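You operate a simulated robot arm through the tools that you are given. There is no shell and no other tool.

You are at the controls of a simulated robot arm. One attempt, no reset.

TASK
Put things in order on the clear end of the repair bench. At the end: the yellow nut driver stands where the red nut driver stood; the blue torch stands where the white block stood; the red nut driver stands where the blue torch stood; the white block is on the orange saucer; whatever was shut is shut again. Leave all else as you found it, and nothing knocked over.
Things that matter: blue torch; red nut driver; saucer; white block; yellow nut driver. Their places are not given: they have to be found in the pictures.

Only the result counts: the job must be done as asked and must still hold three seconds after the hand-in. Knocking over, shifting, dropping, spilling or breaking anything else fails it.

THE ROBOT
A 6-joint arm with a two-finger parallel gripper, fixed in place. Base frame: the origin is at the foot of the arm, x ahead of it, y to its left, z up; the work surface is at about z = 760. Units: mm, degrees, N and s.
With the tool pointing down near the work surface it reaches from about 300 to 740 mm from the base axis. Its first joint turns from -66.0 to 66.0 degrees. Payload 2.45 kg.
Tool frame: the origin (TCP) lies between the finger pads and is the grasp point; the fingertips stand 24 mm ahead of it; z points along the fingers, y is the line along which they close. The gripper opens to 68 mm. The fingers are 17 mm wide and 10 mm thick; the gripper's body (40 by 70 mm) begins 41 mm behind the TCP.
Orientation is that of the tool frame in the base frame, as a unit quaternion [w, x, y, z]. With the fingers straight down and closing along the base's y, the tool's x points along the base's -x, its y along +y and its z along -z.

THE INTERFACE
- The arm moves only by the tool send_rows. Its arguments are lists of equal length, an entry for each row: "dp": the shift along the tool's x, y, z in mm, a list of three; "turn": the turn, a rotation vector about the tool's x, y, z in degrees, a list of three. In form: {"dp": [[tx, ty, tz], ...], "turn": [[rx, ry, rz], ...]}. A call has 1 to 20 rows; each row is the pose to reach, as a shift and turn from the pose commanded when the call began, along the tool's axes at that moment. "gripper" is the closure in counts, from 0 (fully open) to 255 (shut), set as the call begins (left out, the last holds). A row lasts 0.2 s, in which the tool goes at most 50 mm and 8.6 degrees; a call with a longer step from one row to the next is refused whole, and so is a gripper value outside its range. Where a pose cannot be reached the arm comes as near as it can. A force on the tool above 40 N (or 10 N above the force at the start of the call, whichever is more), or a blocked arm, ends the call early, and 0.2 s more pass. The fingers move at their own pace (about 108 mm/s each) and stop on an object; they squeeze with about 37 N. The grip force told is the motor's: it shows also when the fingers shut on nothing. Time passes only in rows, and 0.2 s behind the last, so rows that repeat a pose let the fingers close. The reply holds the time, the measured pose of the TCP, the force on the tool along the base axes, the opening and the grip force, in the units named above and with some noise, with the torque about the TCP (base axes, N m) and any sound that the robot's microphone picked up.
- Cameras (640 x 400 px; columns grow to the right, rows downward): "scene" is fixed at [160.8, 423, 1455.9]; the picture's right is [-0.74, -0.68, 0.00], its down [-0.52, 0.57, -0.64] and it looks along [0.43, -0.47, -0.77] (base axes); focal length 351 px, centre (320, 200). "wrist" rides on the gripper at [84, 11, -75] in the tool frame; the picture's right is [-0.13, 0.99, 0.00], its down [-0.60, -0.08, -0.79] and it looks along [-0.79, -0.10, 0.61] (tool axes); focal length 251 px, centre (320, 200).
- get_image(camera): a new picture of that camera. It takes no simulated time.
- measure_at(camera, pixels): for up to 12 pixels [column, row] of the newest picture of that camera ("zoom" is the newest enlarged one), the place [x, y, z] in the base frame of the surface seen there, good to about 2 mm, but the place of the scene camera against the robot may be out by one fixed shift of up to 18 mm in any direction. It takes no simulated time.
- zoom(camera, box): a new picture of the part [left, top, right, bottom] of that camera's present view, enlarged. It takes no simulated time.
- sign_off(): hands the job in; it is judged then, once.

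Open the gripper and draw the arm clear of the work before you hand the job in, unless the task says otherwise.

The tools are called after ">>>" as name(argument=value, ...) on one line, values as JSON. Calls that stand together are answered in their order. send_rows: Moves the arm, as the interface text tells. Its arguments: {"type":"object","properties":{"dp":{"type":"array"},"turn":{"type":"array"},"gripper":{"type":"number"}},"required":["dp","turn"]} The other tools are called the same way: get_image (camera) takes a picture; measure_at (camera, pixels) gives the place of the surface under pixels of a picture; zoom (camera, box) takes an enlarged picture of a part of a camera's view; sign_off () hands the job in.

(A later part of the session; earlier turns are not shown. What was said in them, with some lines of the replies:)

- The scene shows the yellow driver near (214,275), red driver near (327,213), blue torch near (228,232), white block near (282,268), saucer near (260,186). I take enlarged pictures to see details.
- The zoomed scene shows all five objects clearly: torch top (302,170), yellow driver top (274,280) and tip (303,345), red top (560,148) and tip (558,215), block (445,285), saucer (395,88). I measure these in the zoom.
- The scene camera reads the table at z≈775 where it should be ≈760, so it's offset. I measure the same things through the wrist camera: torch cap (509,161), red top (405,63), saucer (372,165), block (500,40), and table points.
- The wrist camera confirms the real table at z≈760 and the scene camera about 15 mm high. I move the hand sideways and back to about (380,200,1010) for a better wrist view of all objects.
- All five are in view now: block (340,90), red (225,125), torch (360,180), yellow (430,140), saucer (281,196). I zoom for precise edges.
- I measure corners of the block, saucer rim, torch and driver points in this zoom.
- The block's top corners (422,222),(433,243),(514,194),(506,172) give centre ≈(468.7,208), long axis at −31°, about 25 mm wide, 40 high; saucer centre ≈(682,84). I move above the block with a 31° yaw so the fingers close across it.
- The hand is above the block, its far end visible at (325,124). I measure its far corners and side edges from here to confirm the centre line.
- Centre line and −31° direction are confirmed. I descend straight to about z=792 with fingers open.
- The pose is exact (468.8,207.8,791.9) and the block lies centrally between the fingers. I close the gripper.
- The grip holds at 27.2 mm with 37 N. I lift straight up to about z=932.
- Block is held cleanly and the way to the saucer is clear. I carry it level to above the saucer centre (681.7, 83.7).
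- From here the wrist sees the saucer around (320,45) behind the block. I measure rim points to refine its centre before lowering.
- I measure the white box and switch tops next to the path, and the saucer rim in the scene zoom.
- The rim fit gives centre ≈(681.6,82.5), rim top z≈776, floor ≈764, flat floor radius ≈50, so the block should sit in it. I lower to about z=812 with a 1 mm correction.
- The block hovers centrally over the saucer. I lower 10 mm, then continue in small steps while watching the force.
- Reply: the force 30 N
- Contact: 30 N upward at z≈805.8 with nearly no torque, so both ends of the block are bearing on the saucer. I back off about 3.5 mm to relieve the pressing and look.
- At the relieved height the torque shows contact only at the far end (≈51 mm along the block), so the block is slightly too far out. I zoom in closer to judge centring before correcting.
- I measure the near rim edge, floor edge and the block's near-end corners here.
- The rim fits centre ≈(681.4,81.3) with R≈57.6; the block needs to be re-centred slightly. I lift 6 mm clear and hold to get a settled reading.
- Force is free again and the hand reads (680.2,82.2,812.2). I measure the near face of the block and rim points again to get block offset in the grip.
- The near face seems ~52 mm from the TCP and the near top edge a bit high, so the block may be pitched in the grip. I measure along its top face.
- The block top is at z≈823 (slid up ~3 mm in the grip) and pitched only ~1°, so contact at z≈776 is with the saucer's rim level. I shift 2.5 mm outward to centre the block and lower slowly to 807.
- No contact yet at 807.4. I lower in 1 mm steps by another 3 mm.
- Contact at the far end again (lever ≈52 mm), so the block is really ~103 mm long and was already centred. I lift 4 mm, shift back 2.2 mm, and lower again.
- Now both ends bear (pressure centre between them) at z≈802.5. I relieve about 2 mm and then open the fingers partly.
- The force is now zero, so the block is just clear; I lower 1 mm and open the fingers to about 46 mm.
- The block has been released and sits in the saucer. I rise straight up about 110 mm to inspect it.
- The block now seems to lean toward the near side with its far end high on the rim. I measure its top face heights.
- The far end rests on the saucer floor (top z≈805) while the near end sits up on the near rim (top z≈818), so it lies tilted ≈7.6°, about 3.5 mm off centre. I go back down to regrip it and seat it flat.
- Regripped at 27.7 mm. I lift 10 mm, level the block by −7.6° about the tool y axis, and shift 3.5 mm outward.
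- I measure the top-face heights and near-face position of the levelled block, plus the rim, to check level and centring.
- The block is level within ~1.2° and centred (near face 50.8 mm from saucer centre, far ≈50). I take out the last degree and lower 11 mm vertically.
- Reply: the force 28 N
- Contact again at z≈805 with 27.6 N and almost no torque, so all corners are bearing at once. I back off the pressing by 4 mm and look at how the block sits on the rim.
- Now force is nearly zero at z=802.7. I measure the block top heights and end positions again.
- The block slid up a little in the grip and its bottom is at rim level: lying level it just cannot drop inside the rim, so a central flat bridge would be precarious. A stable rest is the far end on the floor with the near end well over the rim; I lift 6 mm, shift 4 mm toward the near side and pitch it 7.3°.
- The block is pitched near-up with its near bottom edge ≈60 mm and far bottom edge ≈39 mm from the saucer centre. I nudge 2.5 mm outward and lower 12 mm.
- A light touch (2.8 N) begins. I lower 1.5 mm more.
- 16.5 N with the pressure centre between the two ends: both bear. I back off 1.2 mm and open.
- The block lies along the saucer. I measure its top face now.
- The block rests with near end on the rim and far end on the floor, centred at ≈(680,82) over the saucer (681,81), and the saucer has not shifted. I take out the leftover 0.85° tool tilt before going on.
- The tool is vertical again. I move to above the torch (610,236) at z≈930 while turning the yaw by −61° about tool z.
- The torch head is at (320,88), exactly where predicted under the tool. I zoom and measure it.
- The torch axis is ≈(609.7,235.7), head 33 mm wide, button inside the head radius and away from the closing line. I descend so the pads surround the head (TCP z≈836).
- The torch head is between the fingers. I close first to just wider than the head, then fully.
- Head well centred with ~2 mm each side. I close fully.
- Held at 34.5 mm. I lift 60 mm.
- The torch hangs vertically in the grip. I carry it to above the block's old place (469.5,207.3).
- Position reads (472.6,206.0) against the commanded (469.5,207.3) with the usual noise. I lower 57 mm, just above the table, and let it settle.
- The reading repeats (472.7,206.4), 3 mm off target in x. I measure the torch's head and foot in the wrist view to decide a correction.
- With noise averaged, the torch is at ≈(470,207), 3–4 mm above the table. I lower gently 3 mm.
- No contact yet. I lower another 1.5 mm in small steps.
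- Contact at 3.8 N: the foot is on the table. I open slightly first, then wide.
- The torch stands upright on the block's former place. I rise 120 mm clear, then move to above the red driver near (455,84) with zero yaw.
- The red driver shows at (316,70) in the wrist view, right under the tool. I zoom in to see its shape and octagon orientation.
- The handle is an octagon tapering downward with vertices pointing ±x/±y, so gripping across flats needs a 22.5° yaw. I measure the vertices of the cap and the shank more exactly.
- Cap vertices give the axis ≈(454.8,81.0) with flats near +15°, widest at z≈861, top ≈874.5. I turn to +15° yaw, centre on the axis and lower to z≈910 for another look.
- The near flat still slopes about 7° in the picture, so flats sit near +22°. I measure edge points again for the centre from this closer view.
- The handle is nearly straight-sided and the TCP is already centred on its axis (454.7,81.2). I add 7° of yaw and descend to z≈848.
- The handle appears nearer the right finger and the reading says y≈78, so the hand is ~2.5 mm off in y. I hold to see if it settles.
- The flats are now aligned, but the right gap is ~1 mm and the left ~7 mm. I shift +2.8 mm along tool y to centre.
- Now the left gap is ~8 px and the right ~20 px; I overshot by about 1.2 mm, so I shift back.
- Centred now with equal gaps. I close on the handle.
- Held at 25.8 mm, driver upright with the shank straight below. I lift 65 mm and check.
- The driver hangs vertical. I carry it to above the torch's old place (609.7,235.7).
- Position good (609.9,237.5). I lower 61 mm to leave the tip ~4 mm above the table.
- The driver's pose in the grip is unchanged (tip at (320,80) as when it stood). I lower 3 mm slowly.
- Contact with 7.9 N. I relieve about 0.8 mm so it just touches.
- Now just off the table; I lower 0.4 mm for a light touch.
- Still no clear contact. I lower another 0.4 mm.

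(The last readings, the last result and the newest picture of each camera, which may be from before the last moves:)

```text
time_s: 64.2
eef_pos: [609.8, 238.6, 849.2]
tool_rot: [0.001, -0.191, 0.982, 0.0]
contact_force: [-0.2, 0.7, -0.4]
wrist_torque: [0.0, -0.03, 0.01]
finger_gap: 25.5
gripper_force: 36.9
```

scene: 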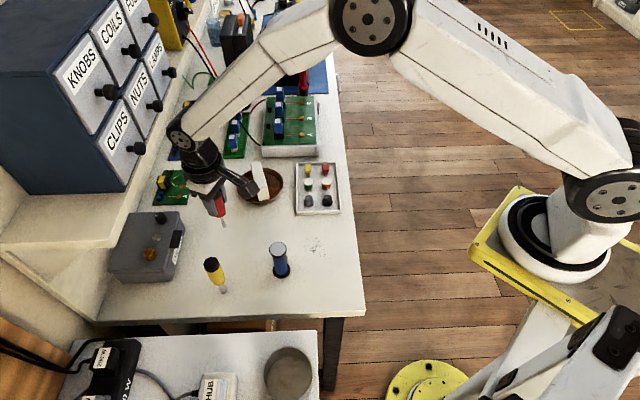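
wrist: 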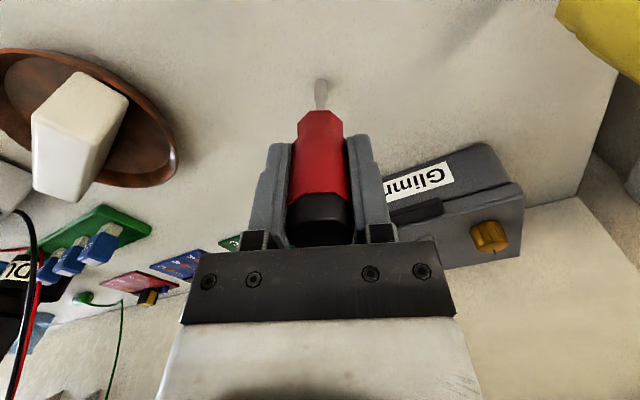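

I lower a further 0.6 mm.

>>> send_rows(dp=[[0, 0, 0.6], [0, 0, 0.6], [0, 0, 0.6]], turn=[[0, 0, 0], [0, 0, 0], [0, 0, 0]])

```text
time_s: 65.0
eef_pos: [609.4, 237.2, 848.2]
tool_rot: [0.0, -0.191, 0.982, 0.0]
contact_force: [-1.5, -0.2, 4.3]
wrist_torque: [-0.01, 0.11, 0.0]
finger_gap: 25.6
gripper_force: 36.8
```

Light contact of 4.3 N. I open slightly and check that it stands.

>>> send_rows(dp=[[0, 0, 0], [0, 0, 0], [0, 0, 0]], turn=[[0, 0, 0], [0, 0, 0], [0, 0, 0]], gripper=120)

>>> zoom(camera="wrist", box=[240, 70, 400, 250])

>>> zoom(camera="scene", box=[180, 190, 270, 250])

```text
time_s: 65.8
eef_pos: [610.2, 237.3, 848.1]
tool_rot: [0.0, -0.192, 0.981, 0.0]
contact_force: [0.2, 0.4, 0.6]
wrist_torque: [0.02, -0.02, 0.01]
finger_gap: 36.0
gripper_force: 0.1
```

```text
2.22 times, centred on (320, 160) of wrist
```

zoom: 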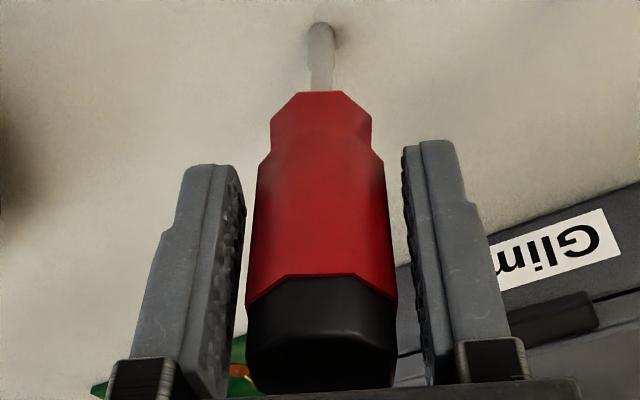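

```text
6.67 times, centred on (225, 220) of scene
```

zoom: 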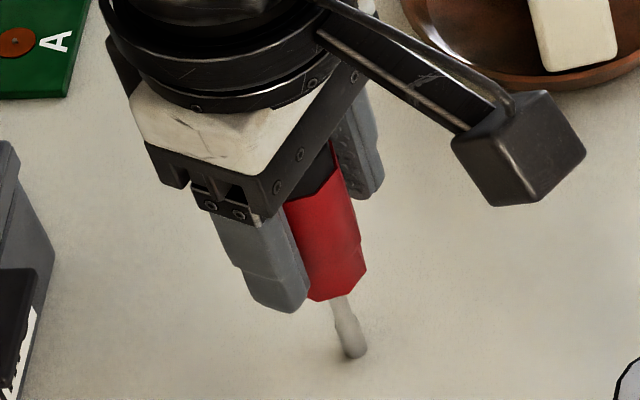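

It stands free. I open a bit wider and rise straight up 110 mm.

>>> send_rows(dp=[[0, 0, 0], [0, 0, 0]], turn=[[0, 0, 0], [0, 0, 0]], gripper=30)

>>> send_rows(dp=[[0, 0, -10], [0, 0, -30], [0, 0, -65], [0, 0, -100], [0, 0, -112], [0, 0, -112]], turn=[[0, 0, 0], [0, 0, 0], [0, 0, 0], [0, 0, 0], [0, 0, 0], [0, 0, 0]])

>>> get_image(camera="wrist")

>>> get_image(camera="scene")

```text
time_s: 66.4
eef_pos: [609.7, 236.7, 848.5]
tool_rot: [0.0, -0.191, 0.982, -0.001]
contact_force: [0.0, 0.6, -1.0]
wrist_torque: [0.0, -0.01, -0.01]
finger_gap: 60.2
gripper_force: 0.1
```

```text
time_s: 67.8
eef_pos: [609.3, 235.2, 961.4]
tool_rot: [-0.001, -0.191, 0.982, 0.0]
contact_force: [-0.2, 0.1, 0.6]
wrist_torque: [-0.04, 0.01, 0.01]
finger_gap: 60.2
gripper_force: 0.0
```

```text
taken
```

wrist: 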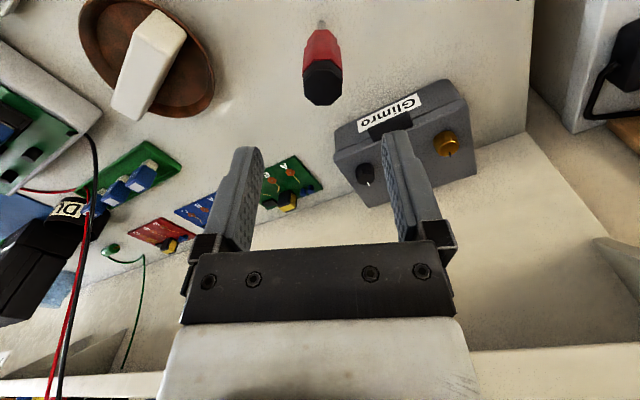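

```text
taken
```

scene: 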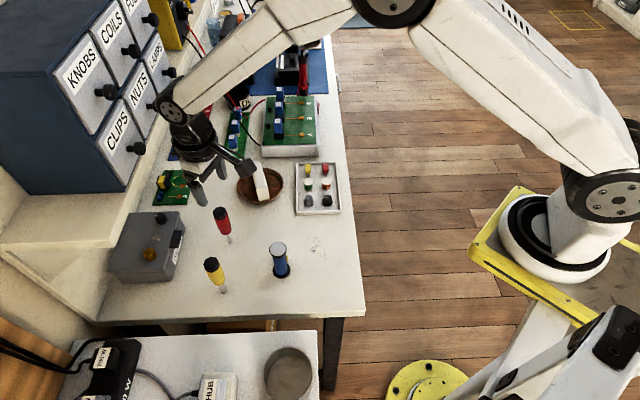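

The red driver stands upright. I measure its cap and tip to confirm its place.

>>> measure_at(camera="wrist", pixels=[[321, 86], [321, 26], [306, 86], [338, 86], [321, 70], [321, 102]])

>>> zoom(camera="scene", box=[190, 190, 300, 300])

```text
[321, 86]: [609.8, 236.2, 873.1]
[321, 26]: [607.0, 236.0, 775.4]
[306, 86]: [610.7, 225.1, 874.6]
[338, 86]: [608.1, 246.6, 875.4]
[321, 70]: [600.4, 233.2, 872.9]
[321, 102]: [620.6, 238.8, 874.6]
```

```text
3.64 times, centred on (245, 245) of scene
```

zoom: 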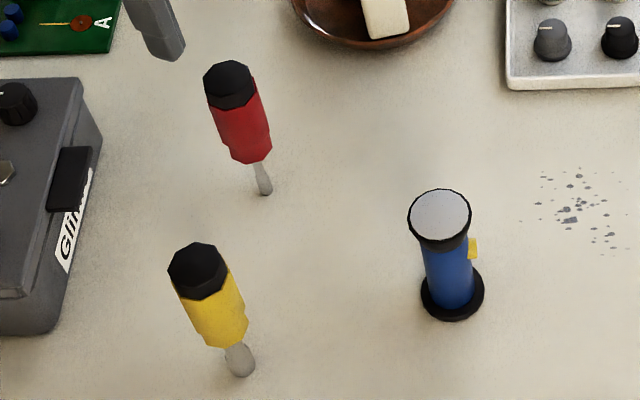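

Red stands at (609.8,236.2), exactly the torch's former place. I move over to the yellow driver near (521,319).

>>> send_rows(dp=[[10, 22, 0], [20, 44, 0], [30, 66, 0], [40, 88, 0], [50, 109, 0], [50, 109, 0], [50, 109, 0]], turn=[[0, 0, 0], [0, 0, 0], [0, 0, 0], [0, 0, 0], [0, 0, 0], [0, 0, 0], [0, 0, 0]])

>>> zoom(camera="wrist", box=[240, 0, 400, 130])

>>> get_image(camera="wrist")

```text
time_s: 69.4
eef_pos: [521.2, 317.8, 959.8]
tool_rot: [0.0, -0.19, 0.982, 0.0]
contact_force: [0.1, -0.1, 0.2]
wrist_torque: [0.01, 0.0, -0.03]
finger_gap: 60.1
gripper_force: 0.1
```

```text
3.08 times, centred on (320, 65) of wrist
```

zoom: 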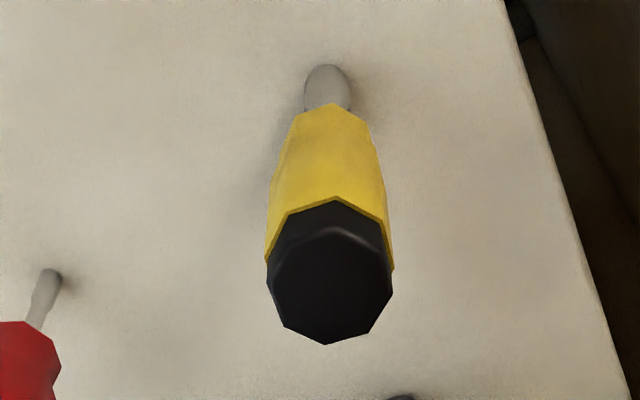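

```text
taken
```

wrist: 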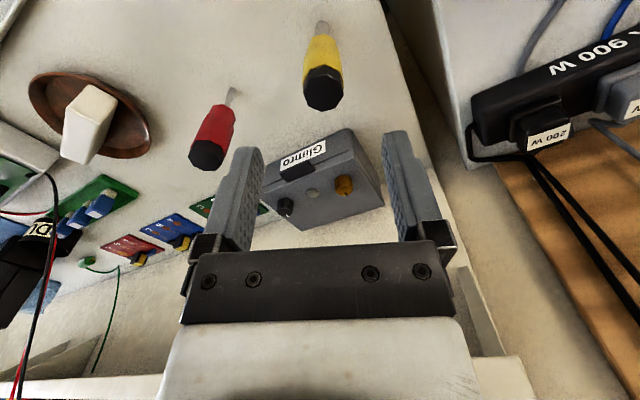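

I measure the yellow cap's outline, tip and the case's nearest corner for clearance.

>>> measure_at(camera="wrist", pixels=[[323, 88], [305, 88], [341, 88], [325, 72], [321, 105], [321, 24], [315, 30], [328, 30], [300, 170], [340, 140], [262, 168], [344, 186]])

>>> measure_at(camera="zoom", pixels=[[270, 282], [390, 290], [335, 212], [326, 340], [284, 325], [370, 328], [290, 225], [378, 235], [328, 275], [327, 75], [308, 95], [348, 95]])

```text
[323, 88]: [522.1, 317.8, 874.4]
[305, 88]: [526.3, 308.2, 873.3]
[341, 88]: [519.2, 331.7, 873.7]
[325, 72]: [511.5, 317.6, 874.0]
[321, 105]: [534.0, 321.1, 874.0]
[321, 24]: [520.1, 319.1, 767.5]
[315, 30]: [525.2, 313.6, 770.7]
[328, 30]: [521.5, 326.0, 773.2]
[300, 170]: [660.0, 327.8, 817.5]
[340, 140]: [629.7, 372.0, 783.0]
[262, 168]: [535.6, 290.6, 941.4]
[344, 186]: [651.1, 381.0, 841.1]
```

```text
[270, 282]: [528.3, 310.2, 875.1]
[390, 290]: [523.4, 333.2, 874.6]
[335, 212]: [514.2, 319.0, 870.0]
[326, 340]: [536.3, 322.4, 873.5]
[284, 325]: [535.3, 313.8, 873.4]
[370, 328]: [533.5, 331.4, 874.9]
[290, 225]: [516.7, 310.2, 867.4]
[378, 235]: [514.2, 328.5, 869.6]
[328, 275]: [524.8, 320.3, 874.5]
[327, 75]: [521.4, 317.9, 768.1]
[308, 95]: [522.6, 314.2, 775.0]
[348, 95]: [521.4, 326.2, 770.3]
```

Yellow's axis is ≈(524,320), top 874. I turn +30° (yaw ≈−8°), re-centre and lower to z≈915 for a closer look.

>>> send_rows(dp=[[-1, 0.3, 10], [-2, 0.6, 20], [-3.4, 1, 32], [-3.4, 1, 45], [-3.4, 1, 45], [-3.4, 1, 45]], turn=[[0, 0, 7.5], [0, 0, 15], [0, 0, 22.5], [0, 0, 30], [0, 0, 30], [0, 0, 30]])

>>> zoom(camera="wrist", box=[240, 30, 400, 180])

```text
time_s: 70.8
eef_pos: [523.3, 322.9, 917.0]
tool_rot: [0.0, 0.07, 0.998, 0.001]
contact_force: [-0.4, 0.0, -0.9]
wrist_torque: [-0.02, 0.0, 0.0]
finger_gap: 60.0
gripper_force: 0.1
```

```text
2.67 times, centred on (320, 105) of wrist
```

zoom: 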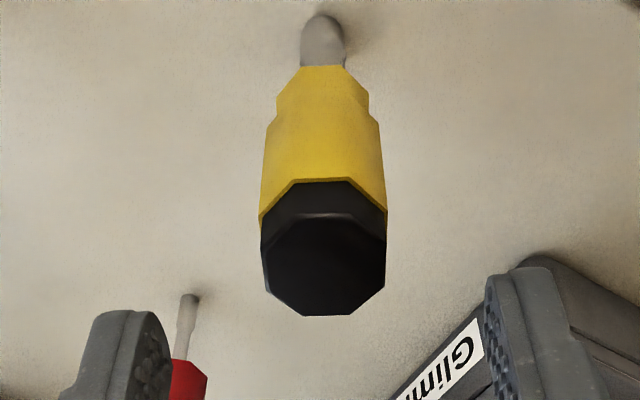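

The flats now face the fingers within ~2°. I trim −2° and descend to z≈849, then narrow the fingers to ~36 mm to check centring.

>>> send_rows(dp=[[0, 0, 5], [0, 0, 25], [0, 0, 45], [0, 0, 60], [0, 0, 67], [0, 0, 67], [0, 0, 67]], turn=[[0, 0, -2], [0, 0, -2], [0, 0, -2], [0, 0, -2], [0, 0, -2], [0, 0, -2], [0, 0, -2]])

>>> zoom(camera="wrist", box=[240, 70, 400, 250])

```text
time_s: 72.4
eef_pos: [524.2, 322.3, 847.1]
tool_rot: [0.001, 0.052, 0.999, 0.0]
contact_force: [0.0, -0.5, -0.1]
wrist_torque: [0.0, -0.01, 0.04]
finger_gap: 60.0
gripper_force: 0.0
```

```text
2.22 times, centred on (320, 160) of wrist
```

zoom: 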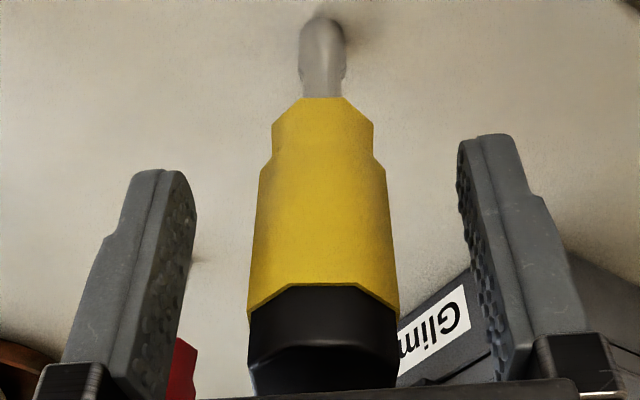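

Comparing with the red grip view, the handle is ~1 mm right and ~2 mm far. I shift (−1.5,+1) mm and narrow the fingers to 36 mm.

>>> send_rows(dp=[[-1.5, 1, 0], [-1.5, 1, 0], [-1.5, 1, 0]], turn=[[0, 0, 0], [0, 0, 0], [0, 0, 0]], gripper=120)

>>> zoom(camera="wrist", box=[240, 70, 400, 250])

```text
time_s: 73.2
eef_pos: [526.3, 322.2, 847.5]
tool_rot: [0.0, 0.052, 0.999, 0.0]
contact_force: [-0.3, 0.0, 0.6]
wrist_torque: [0.02, 0.0, -0.01]
finger_gap: 36.1
gripper_force: 0.1
```

```text
2.22 times, centred on (320, 160) of wrist
```

zoom: 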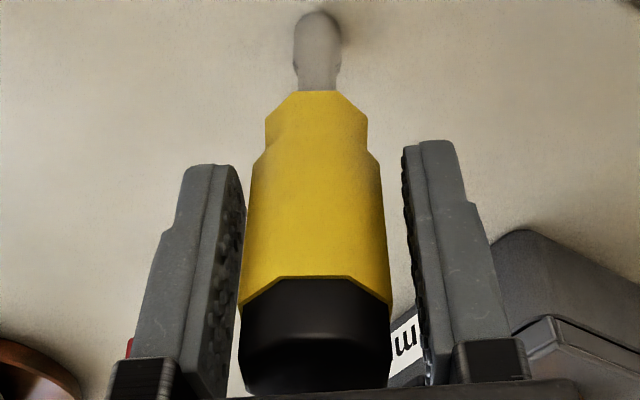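

Left gap ~6 px, right ~20 px: I shift back 1.3 mm in tool y.

>>> send_rows(dp=[[0, -1.3, 0], [0, -1.3, 0], [0, -1.3, 0]], turn=[[0, 0, 0], [0, 0, 0], [0, 0, 0]])

>>> zoom(camera="wrist", box=[240, 70, 400, 250])

```text
time_s: 74.0
eef_pos: [526.3, 320.9, 847.9]
tool_rot: [0.0, 0.053, 0.999, 0.0]
contact_force: [-0.7, 0.4, 0.3]
wrist_torque: [-0.04, 0.01, 0.0]
finger_gap: 36.0
gripper_force: 0.1
```

```text
2.22 times, centred on (320, 160) of wrist
```

zoom: 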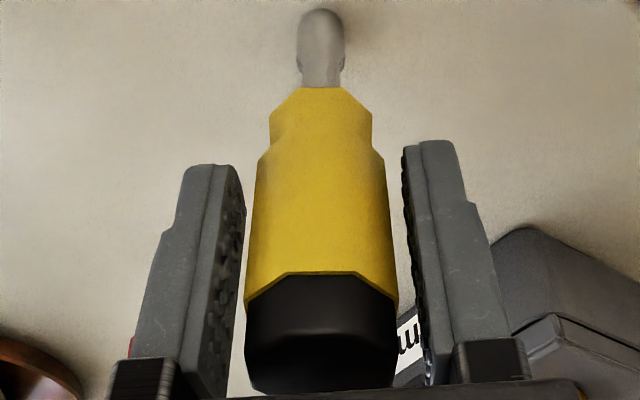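

Centred now, matching the red reference view. I close on the yellow handle.

>>> send_rows(dp=[[0, 0, 0], [0, 0, 0], [0, 0, 0]], turn=[[0, 0, 0], [0, 0, 0], [0, 0, 0]], gripper=255)

>>> zoom(camera="wrist", box=[240, 70, 400, 250])

```text
time_s: 74.8
eef_pos: [525.8, 322.1, 847.5]
tool_rot: [0.001, 0.052, 0.999, 0.0]
contact_force: [-1.0, 0.9, 0.3]
wrist_torque: [0.0, 0.01, 0.01]
finger_gap: 25.8
gripper_force: 36.8
```

```text
2.22 times, centred on (320, 160) of wrist
```

zoom: 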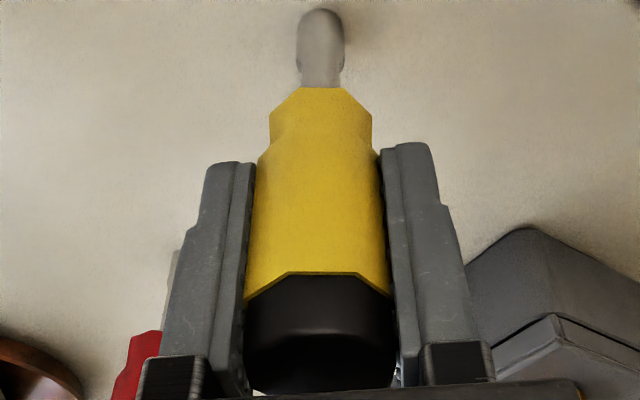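

Held at 25.8 mm. The straight way to the red place passes near the torch (top 848), so I lift 128 mm first to keep the tip well above it.

>>> send_rows(dp=[[0, 0, -5], [0, 0, -20], [0, 0, -50], [0, 0, -85], [0, 0, -115], [0, 0, -128], [0, 0, -128]], turn=[[0, 0, 0], [0, 0, 0], [0, 0, 0], [0, 0, 0], [0, 0, 0], [0, 0, 0], [0, 0, 0]])

>>> get_image(camera="wrist")

>>> get_image(camera="scene")

```text
time_s: 76.4
eef_pos: [528.1, 320.1, 974.3]
tool_rot: [-0.001, 0.052, 0.999, -0.001]
contact_force: [-0.2, 0.8, -0.6]
wrist_torque: [0.03, -0.02, 0.0]
finger_gap: 25.8
gripper_force: 37.1
```

```text
taken
```

wrist: 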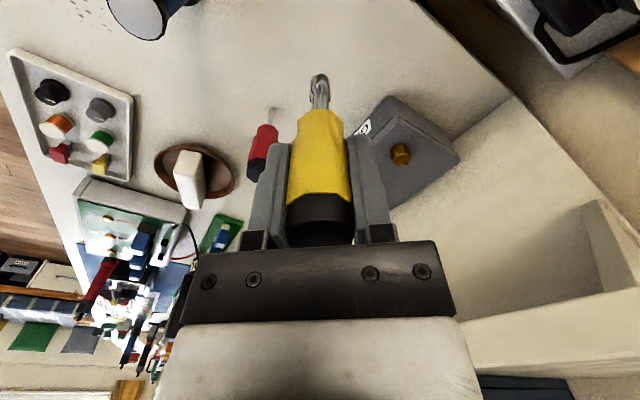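

```text
taken
```

scene: 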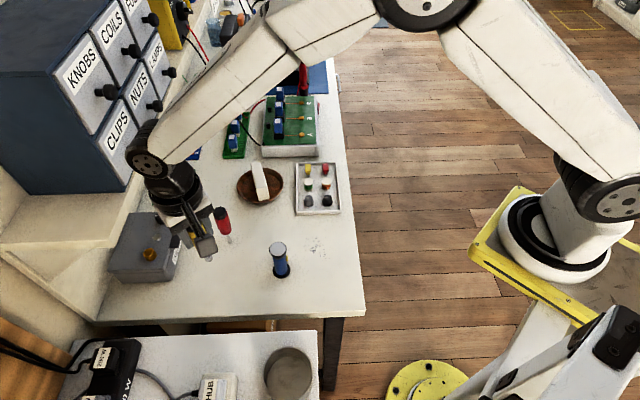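

Clear. I carry the yellow driver to above the red driver's old place (454.8,81).

>>> send_rows(dp=[[3, -16, 0], [9, -50, 0], [16, -88, 0], [23, -126, 0], [30, -164, 0], [37, -200, 0], [42.5, -230, 0], [45.4, -246.1, 0], [45.4, -246.1, 0], [45.4, -246.1, 0]], turn=[[0, 0, 0], [0, 0, 0], [0, 0, 0], [0, 0, 0], [0, 0, 0], [0, 0, 0], [0, 0, 0], [0, 0, 0], [0, 0, 0], [0, 0, 0]])

>>> get_image(camera="wrist")

>>> get_image(camera="scene")

```text
time_s: 78.6
eef_pos: [457.5, 81.0, 974.6]
tool_rot: [0.0, 0.053, 0.999, 0.0]
contact_force: [-0.7, 0.3, 0.0]
wrist_torque: [-0.01, -0.01, -0.02]
finger_gap: 25.8
gripper_force: 36.8
```

```text
taken
```

wrist: 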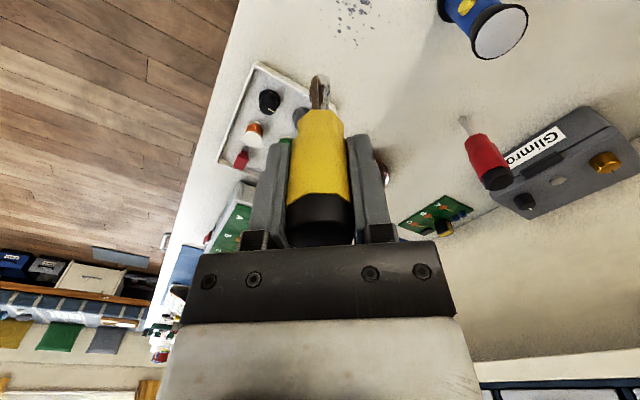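

```text
taken
```

scene: 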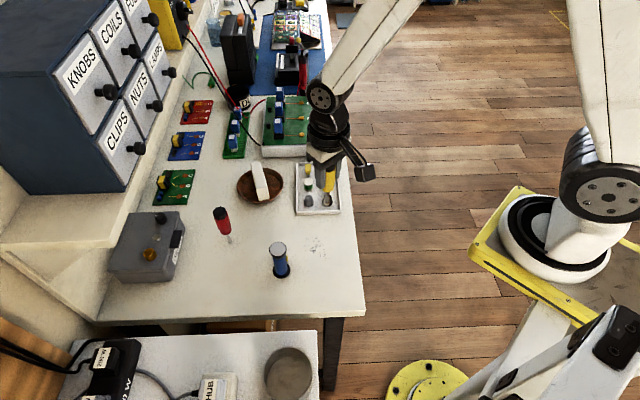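

I lower 98 mm to leave ~25 mm under the tip and read again; then check clearance to the tray.

>>> send_rows(dp=[[0, 0, 20], [0, 0, 50], [0, 0, 80], [0, 0, 98], [0, 0, 98], [0, 0, 98]], turn=[[0, 0, 0], [0, 0, 0], [0, 0, 0], [0, 0, 0], [0, 0, 0], [0, 0, 0]])

>>> get_image(camera="wrist")

>>> zoom(camera="scene", box=[270, 150, 380, 250])

```text
time_s: 80.0
eef_pos: [455.9, 79.6, 877.2]
tool_rot: [-0.001, 0.053, 0.999, -0.001]
contact_force: [0.0, -0.2, -0.6]
wrist_torque: [0.0, 0.01, 0.0]
finger_gap: 25.5
gripper_force: 37.1
```

```text
taken
```

wrist: 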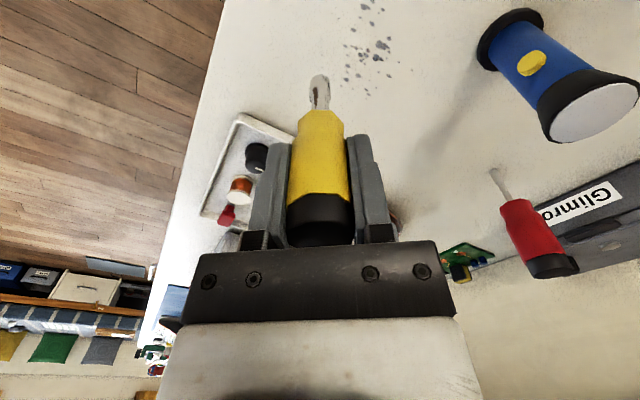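

```text
4.00 times, centred on (325, 200) of scene
```

zoom: 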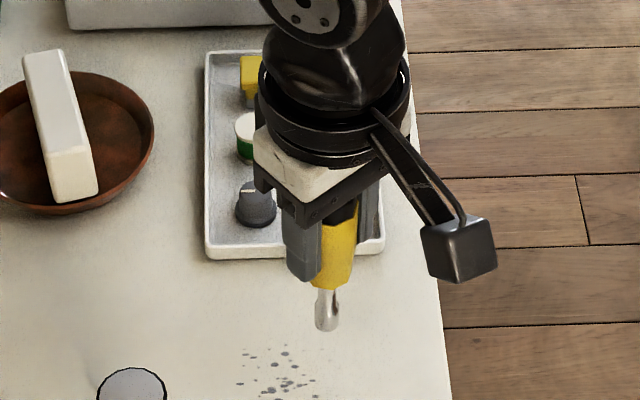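

I lower another 26 mm with a 1.5 mm correction, leaving ~4 mm.

>>> send_rows(dp=[[1.5, 0.3, 10], [1.5, 0.3, 20], [1.5, 0.3, 26], [1.5, 0.3, 26], [1.5, 0.3, 26]], turn=[[0, 0, 0], [0, 0, 0], [0, 0, 0], [0, 0, 0], [0, 0, 0]])

>>> zoom(camera="scene", box=[270, 150, 380, 250])

>>> zoom(camera="wrist", box=[240, 70, 400, 250])

```text
time_s: 81.2
eef_pos: [454.0, 81.5, 852.2]
tool_rot: [0.0, 0.052, 0.999, 0.0]
contact_force: [-0.2, -0.2, 0.6]
wrist_torque: [-0.01, 0.0, -0.06]
finger_gap: 25.7
gripper_force: 37.3
```

```text
4.00 times, centred on (325, 200) of scene
```

zoom: 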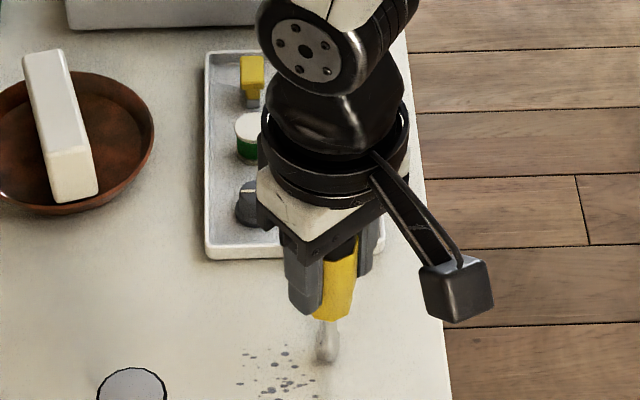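

```text
2.22 times, centred on (320, 160) of wrist
```

zoom: 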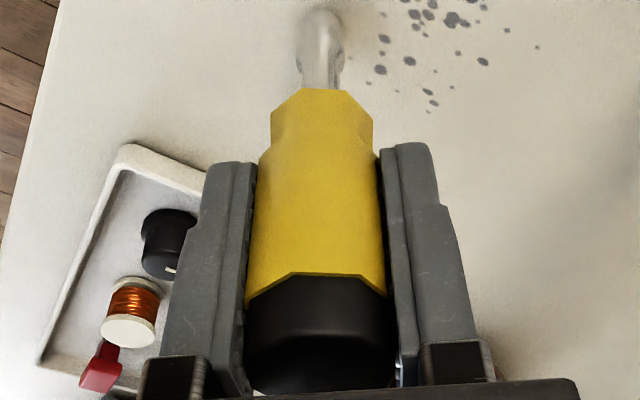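

The yellow driver is vertical in the grip at (454,81.5), tip a few mm above the table and clear of the tray. I lower 3.5 mm slowly.

>>> send_rows(dp=[[0, 0, 1], [0, 0, 2], [0, 0, 3], [0, 0, 3.5], [0, 0, 3.5]], turn=[[0, 0, 0], [0, 0, 0], [0, 0, 0], [0, 0, 0], [0, 0, 0]])

```text
time_s: 82.4
eef_pos: [453.2, 81.6, 848.5]
tool_rot: [0.0, 0.052, 0.999, 0.0]
contact_force: [0.0, 0.3, -0.7]
wrist_torque: [0.0, -0.05, -0.02]
finger_gap: 25.8
gripper_force: 37.6
```

No contact yet. I lower 0.8 mm more.

>>> send_rows(dp=[[0, 0, 0.4], [0, 0, 0.8], [0, 0, 0.8]], turn=[[0, 0, 0], [0, 0, 0], [0, 0, 0]])

```text
time_s: 83.2
eef_pos: [455.4, 82.1, 848.8]
tool_rot: [0.0, 0.052, 0.999, 0.0]
contact_force: [-3.1, 0.1, 9.9]
wrist_torque: [0.02, 0.23, 0.0]
finger_gap: 25.6
gripper_force: 36.5
```

Contact at 9.9 N. I relieve 0.6 mm.

>>> send_rows(dp=[[0, 0, -0.6], [0, 0, -0.6], [0, 0, -0.6]], turn=[[0, 0, 0], [0, 0, 0], [0, 0, 0]])

```text
time_s: 84.0
eef_pos: [454.5, 81.5, 847.7]
tool_rot: [-0.001, 0.053, 0.999, -0.001]
contact_force: [0.4, 0.3, -1.2]
wrist_torque: [-0.02, 0.01, 0.01]
finger_gap: 25.4
gripper_force: 36.9
```

Just off the table again; I lower 0.5 mm for a light touch.

>>> send_rows(dp=[[0, 0, 0.5], [0, 0, 0.5], [0, 0, 0.5]], turn=[[0, 0, 0], [0, 0, 0], [0, 0, 0]])

```text
time_s: 84.8
eef_pos: [452.9, 80.5, 847.7]
tool_rot: [0.0, 0.053, 0.999, 0.0]
contact_force: [0.3, 0.8, -0.5]
wrist_torque: [0.01, 0.0, 0.0]
finger_gap: 25.8
gripper_force: 36.9
```

Still no contact; another 0.6 mm.

>>> send_rows(dp=[[0, 0, 0.6], [0, 0, 0.6], [0, 0, 0.6]], turn=[[0, 0, 0], [0, 0, 0], [0, 0, 0]])

```text
time_s: 85.6
eef_pos: [452.7, 81.0, 847.4]
tool_rot: [0.0, 0.053, 0.999, 0.0]
contact_force: [0.7, -0.1, 0.6]
wrist_torque: [0.0, -0.04, 0.03]
finger_gap: 25.7
gripper_force: 37.3
```

>>> send_rows(dp=[[0, 0, 0.5], [0, 0, 0.5], [0, 0, 0.5]], turn=[[0, 0, 0], [0, 0, 0], [0, 0, 0]])

>>> zoom(camera="scene", box=[290, 190, 362, 250])

>>> zoom(camera="wrist", box=[240, 70, 400, 250])

```text
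time_s: 86.4
eef_pos: [454.1, 80.0, 847.4]
tool_rot: [-0.001, 0.052, 0.999, 0.0]
contact_force: [-4.7, 1.5, 24.6]
wrist_torque: [0.12, 0.29, 0.05]
finger_gap: 26.1
gripper_force: 37.1
```

```text
6.67 times, centred on (326, 220) of scene
```

zoom: 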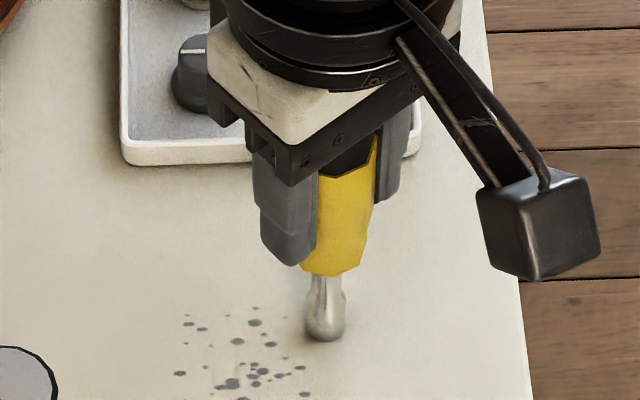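

```text
2.22 times, centred on (320, 160) of wrist
```

zoom: 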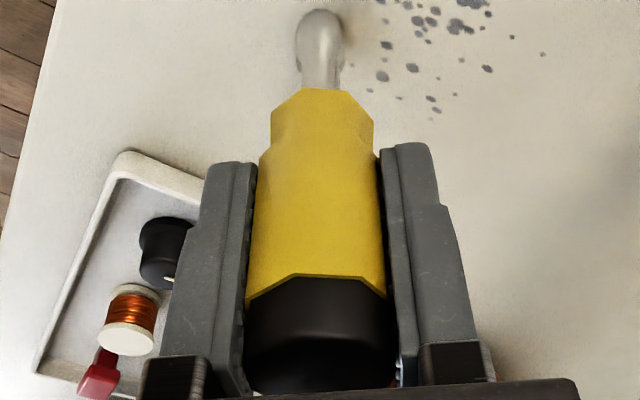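

Now 24.6 N: the table is stiff and the arm wanders slightly. I raise 0.8 mm and read.

>>> send_rows(dp=[[0, 0, -0.8], [0, 0, -0.8], [0, 0, -0.8]], turn=[[0, 0, 0], [0, 0, 0], [0, 0, 0]])

```text
time_s: 87.2
eef_pos: [454.2, 81.2, 847.6]
tool_rot: [0.0, 0.052, 0.999, 0.0]
contact_force: [0.4, -0.9, 11.7]
wrist_torque: [-0.13, -0.11, -0.01]
finger_gap: 25.6
gripper_force: 37.0
```

Still 11.7 N; I raise 0.7 mm more.

>>> send_rows(dp=[[0, 0, -0.7], [0, 0, -0.7], [0, 0, -0.7]], turn=[[0, 0, 0], [0, 0, 0], [0, 0, 0]])

```text
time_s: 88.0
eef_pos: [453.1, 80.8, 847.5]
tool_rot: [-0.001, 0.053, 0.999, -0.001]
contact_force: [1.1, 0.0, 1.2]
wrist_torque: [-0.01, -0.06, 0.01]
finger_gap: 25.9
gripper_force: 37.2
```

Now 1.2 N, just resting. I open slightly and look.

>>> send_rows(dp=[[0, 0, 0], [0, 0, 0], [0, 0, 0]], turn=[[0, 0, 0], [0, 0, 0], [0, 0, 0]], gripper=120)

>>> zoom(camera="wrist", box=[240, 70, 400, 250])

>>> zoom(camera="scene", box=[290, 190, 362, 250])

```text
time_s: 88.8
eef_pos: [454.1, 80.3, 849.1]
tool_rot: [0.0, 0.052, 0.999, -0.001]
contact_force: [-0.6, -0.7, 0.7]
wrist_torque: [-0.01, -0.05, -0.02]
finger_gap: 35.8
gripper_force: 0.1
```

```text
2.22 times, centred on (320, 160) of wrist
```

zoom: 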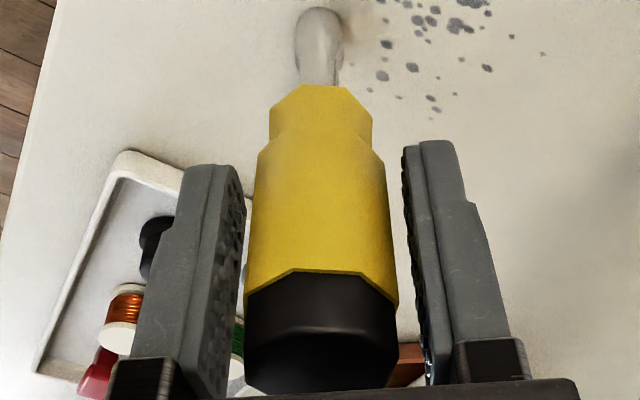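

```text
6.67 times, centred on (326, 220) of scene
```

zoom: 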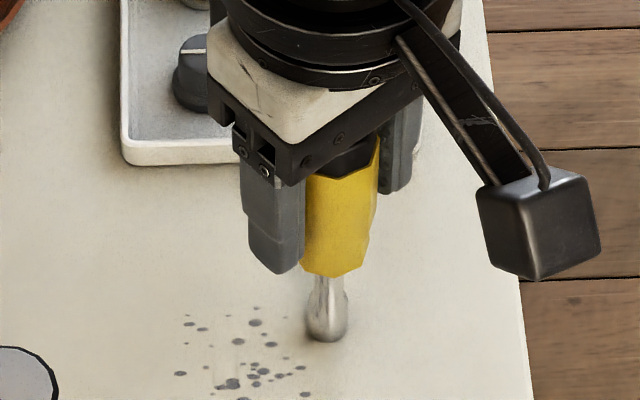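

The yellow driver stands by itself. I open wider, then rise straight up about 115 mm.

>>> send_rows(dp=[[0, 0, 0], [0, 0, 0]], turn=[[0, 0, 0], [0, 0, 0]], gripper=30)

>>> send_rows(dp=[[0, 0, -10], [0, 0, -30], [0, 0, -65], [0, 0, -100], [0, 0, -120], [0, 0, -120]], turn=[[0, 0, 0], [0, 0, 0], [0, 0, 0], [0, 0, 0], [0, 0, 0], [0, 0, 0]])

>>> get_image(camera="wrist")

>>> get_image(camera="scene")

```text
time_s: 89.4
eef_pos: [455.7, 80.8, 847.1]
tool_rot: [0.001, 0.052, 0.999, 0.0]
contact_force: [0.3, 0.6, 0.0]
wrist_torque: [-0.03, -0.01, -0.01]
finger_gap: 60.0
gripper_force: 0.0
```

```text
time_s: 90.8
eef_pos: [456.7, 79.6, 966.3]
tool_rot: [-0.002, 0.052, 0.999, 0.0]
contact_force: [-0.2, 0.0, 0.3]
wrist_torque: [0.0, -0.02, -0.01]
finger_gap: 60.0
gripper_force: 0.1
```

```text
taken
```

wrist: 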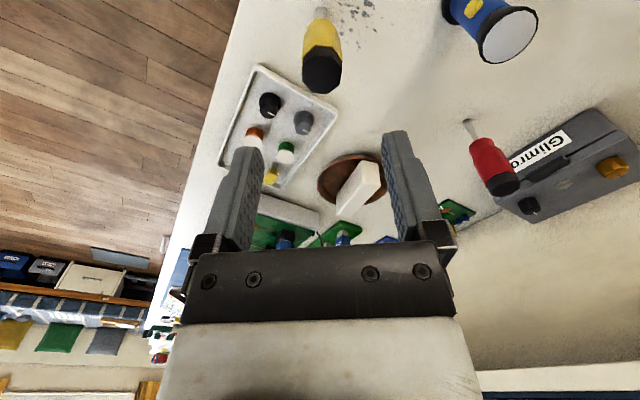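

```text
taken
```

scene: 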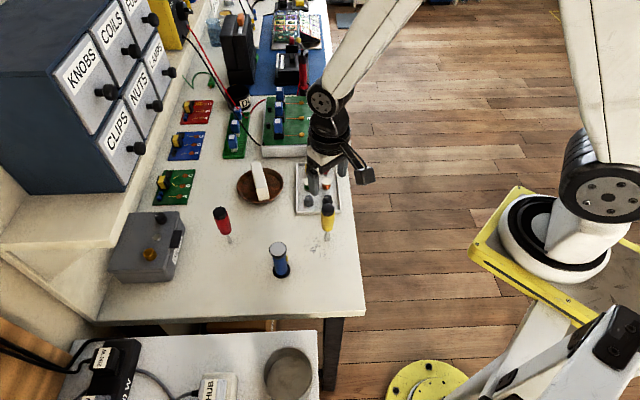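

All objects are placed. I take the same zoom as at the start to compare positions.

>>> zoom(camera="scene", box=[100, 150, 360, 312])

>>> measure_at(camera="wrist", pixels=[[322, 72], [306, 74], [340, 72], [322, 58], [322, 88], [322, 13], [506, 35], [498, 183], [470, 126]])

```text
2.46 times, centred on (230, 231) of scene
```

zoom: 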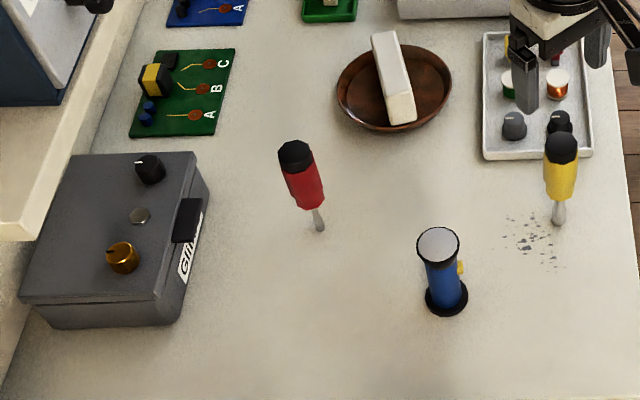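

```text
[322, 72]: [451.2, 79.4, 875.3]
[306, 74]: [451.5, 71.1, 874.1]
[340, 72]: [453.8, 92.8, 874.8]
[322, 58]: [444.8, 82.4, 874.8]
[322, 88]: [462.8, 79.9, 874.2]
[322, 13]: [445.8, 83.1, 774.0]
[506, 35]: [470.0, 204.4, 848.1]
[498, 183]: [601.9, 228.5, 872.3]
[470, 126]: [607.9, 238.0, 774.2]
```

Everything matches: yellow at ≈(453.5,81), torch ≈(470,206), red ≈(610,236), block on the saucer, saucer and tray unmoved. I open the gripper fully and draw the arm up and back, clear of the bench items.

>>> send_rows(dp=[[0, 0, -25], [0, 0, -50], [12, -20, -65], [24, -42, -80], [38, -64, -80], [51, -86, -80], [51, -86, -80], [51, -86, -80]], turn=[[0, 0, 0], [0, 0, 0], [0, 0, 0], [0, 0, 0], [0, 0, 0], [0, 0, 0], [0, 0, 0], [0, 0, 0]], gripper=0)

>>> get_image(camera="scene")

>>> zoom(camera="scene", box=[190, 150, 360, 290])

```text
time_s: 92.6
eef_pos: [393.0, 2.5, 1049.2]
tool_rot: [0.0, 0.052, 0.999, 0.0]
contact_force: [-0.2, -0.5, -0.1]
wrist_torque: [-0.01, -0.02, -0.02]
finger_gap: 68.3
gripper_force: 0.1
```

```text
taken
```

scene: 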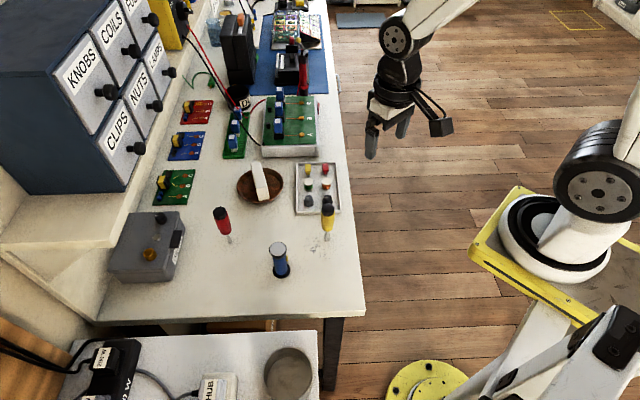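

```text
2.86 times, centred on (275, 220) of scene
```

zoom: 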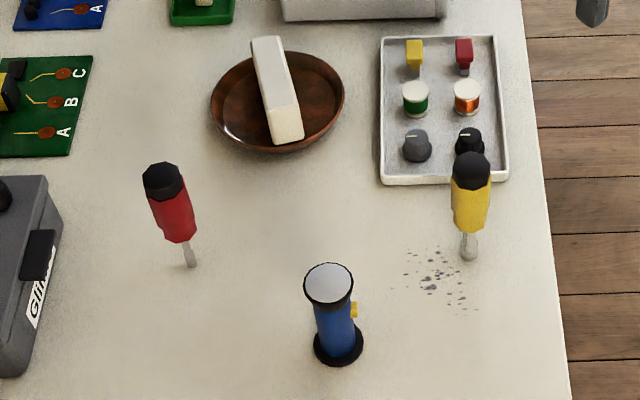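

The final pictures show the red driver, torch and yellow driver standing, the block on the saucer, the tray and case untouched, and the arm clear with open fingers. I hand the job in.

>>> sign_off()

```text
The job is handed in.
```

The job is handed in, and every item is where you asked for it. One thing is off: the white block lies at an angle on the saucer.

| Item | Where it is now | How it matches |
|---|---|---|
| Yellow nut driver | About (453.5, 81) | Within about 2 mm of where the red driver stood |
| Blue torch | About (470, 206) | Within about 2 mm of the centre of the block's old place |
| Red nut driver | About (610, 236) | Within about 1 mm of where the torch stood |
| White block | On the saucer, within about 2 mm of its centre | Tilted about 7° |

- **White block:** at the angle I tried, the block is slightly too long to lie flat inside the saucer's rim. One end rests on the rim and the other on the saucer floor. It had sat like that for about a minute without moving when I handed the job in.
- **Everything else:** I opened nothing, so nothing needed shutting. In the last pictures the saucer, tray and case looked unmoved and both drivers and the torch were standing. I drew the arm clear with the gripper open before handing in.
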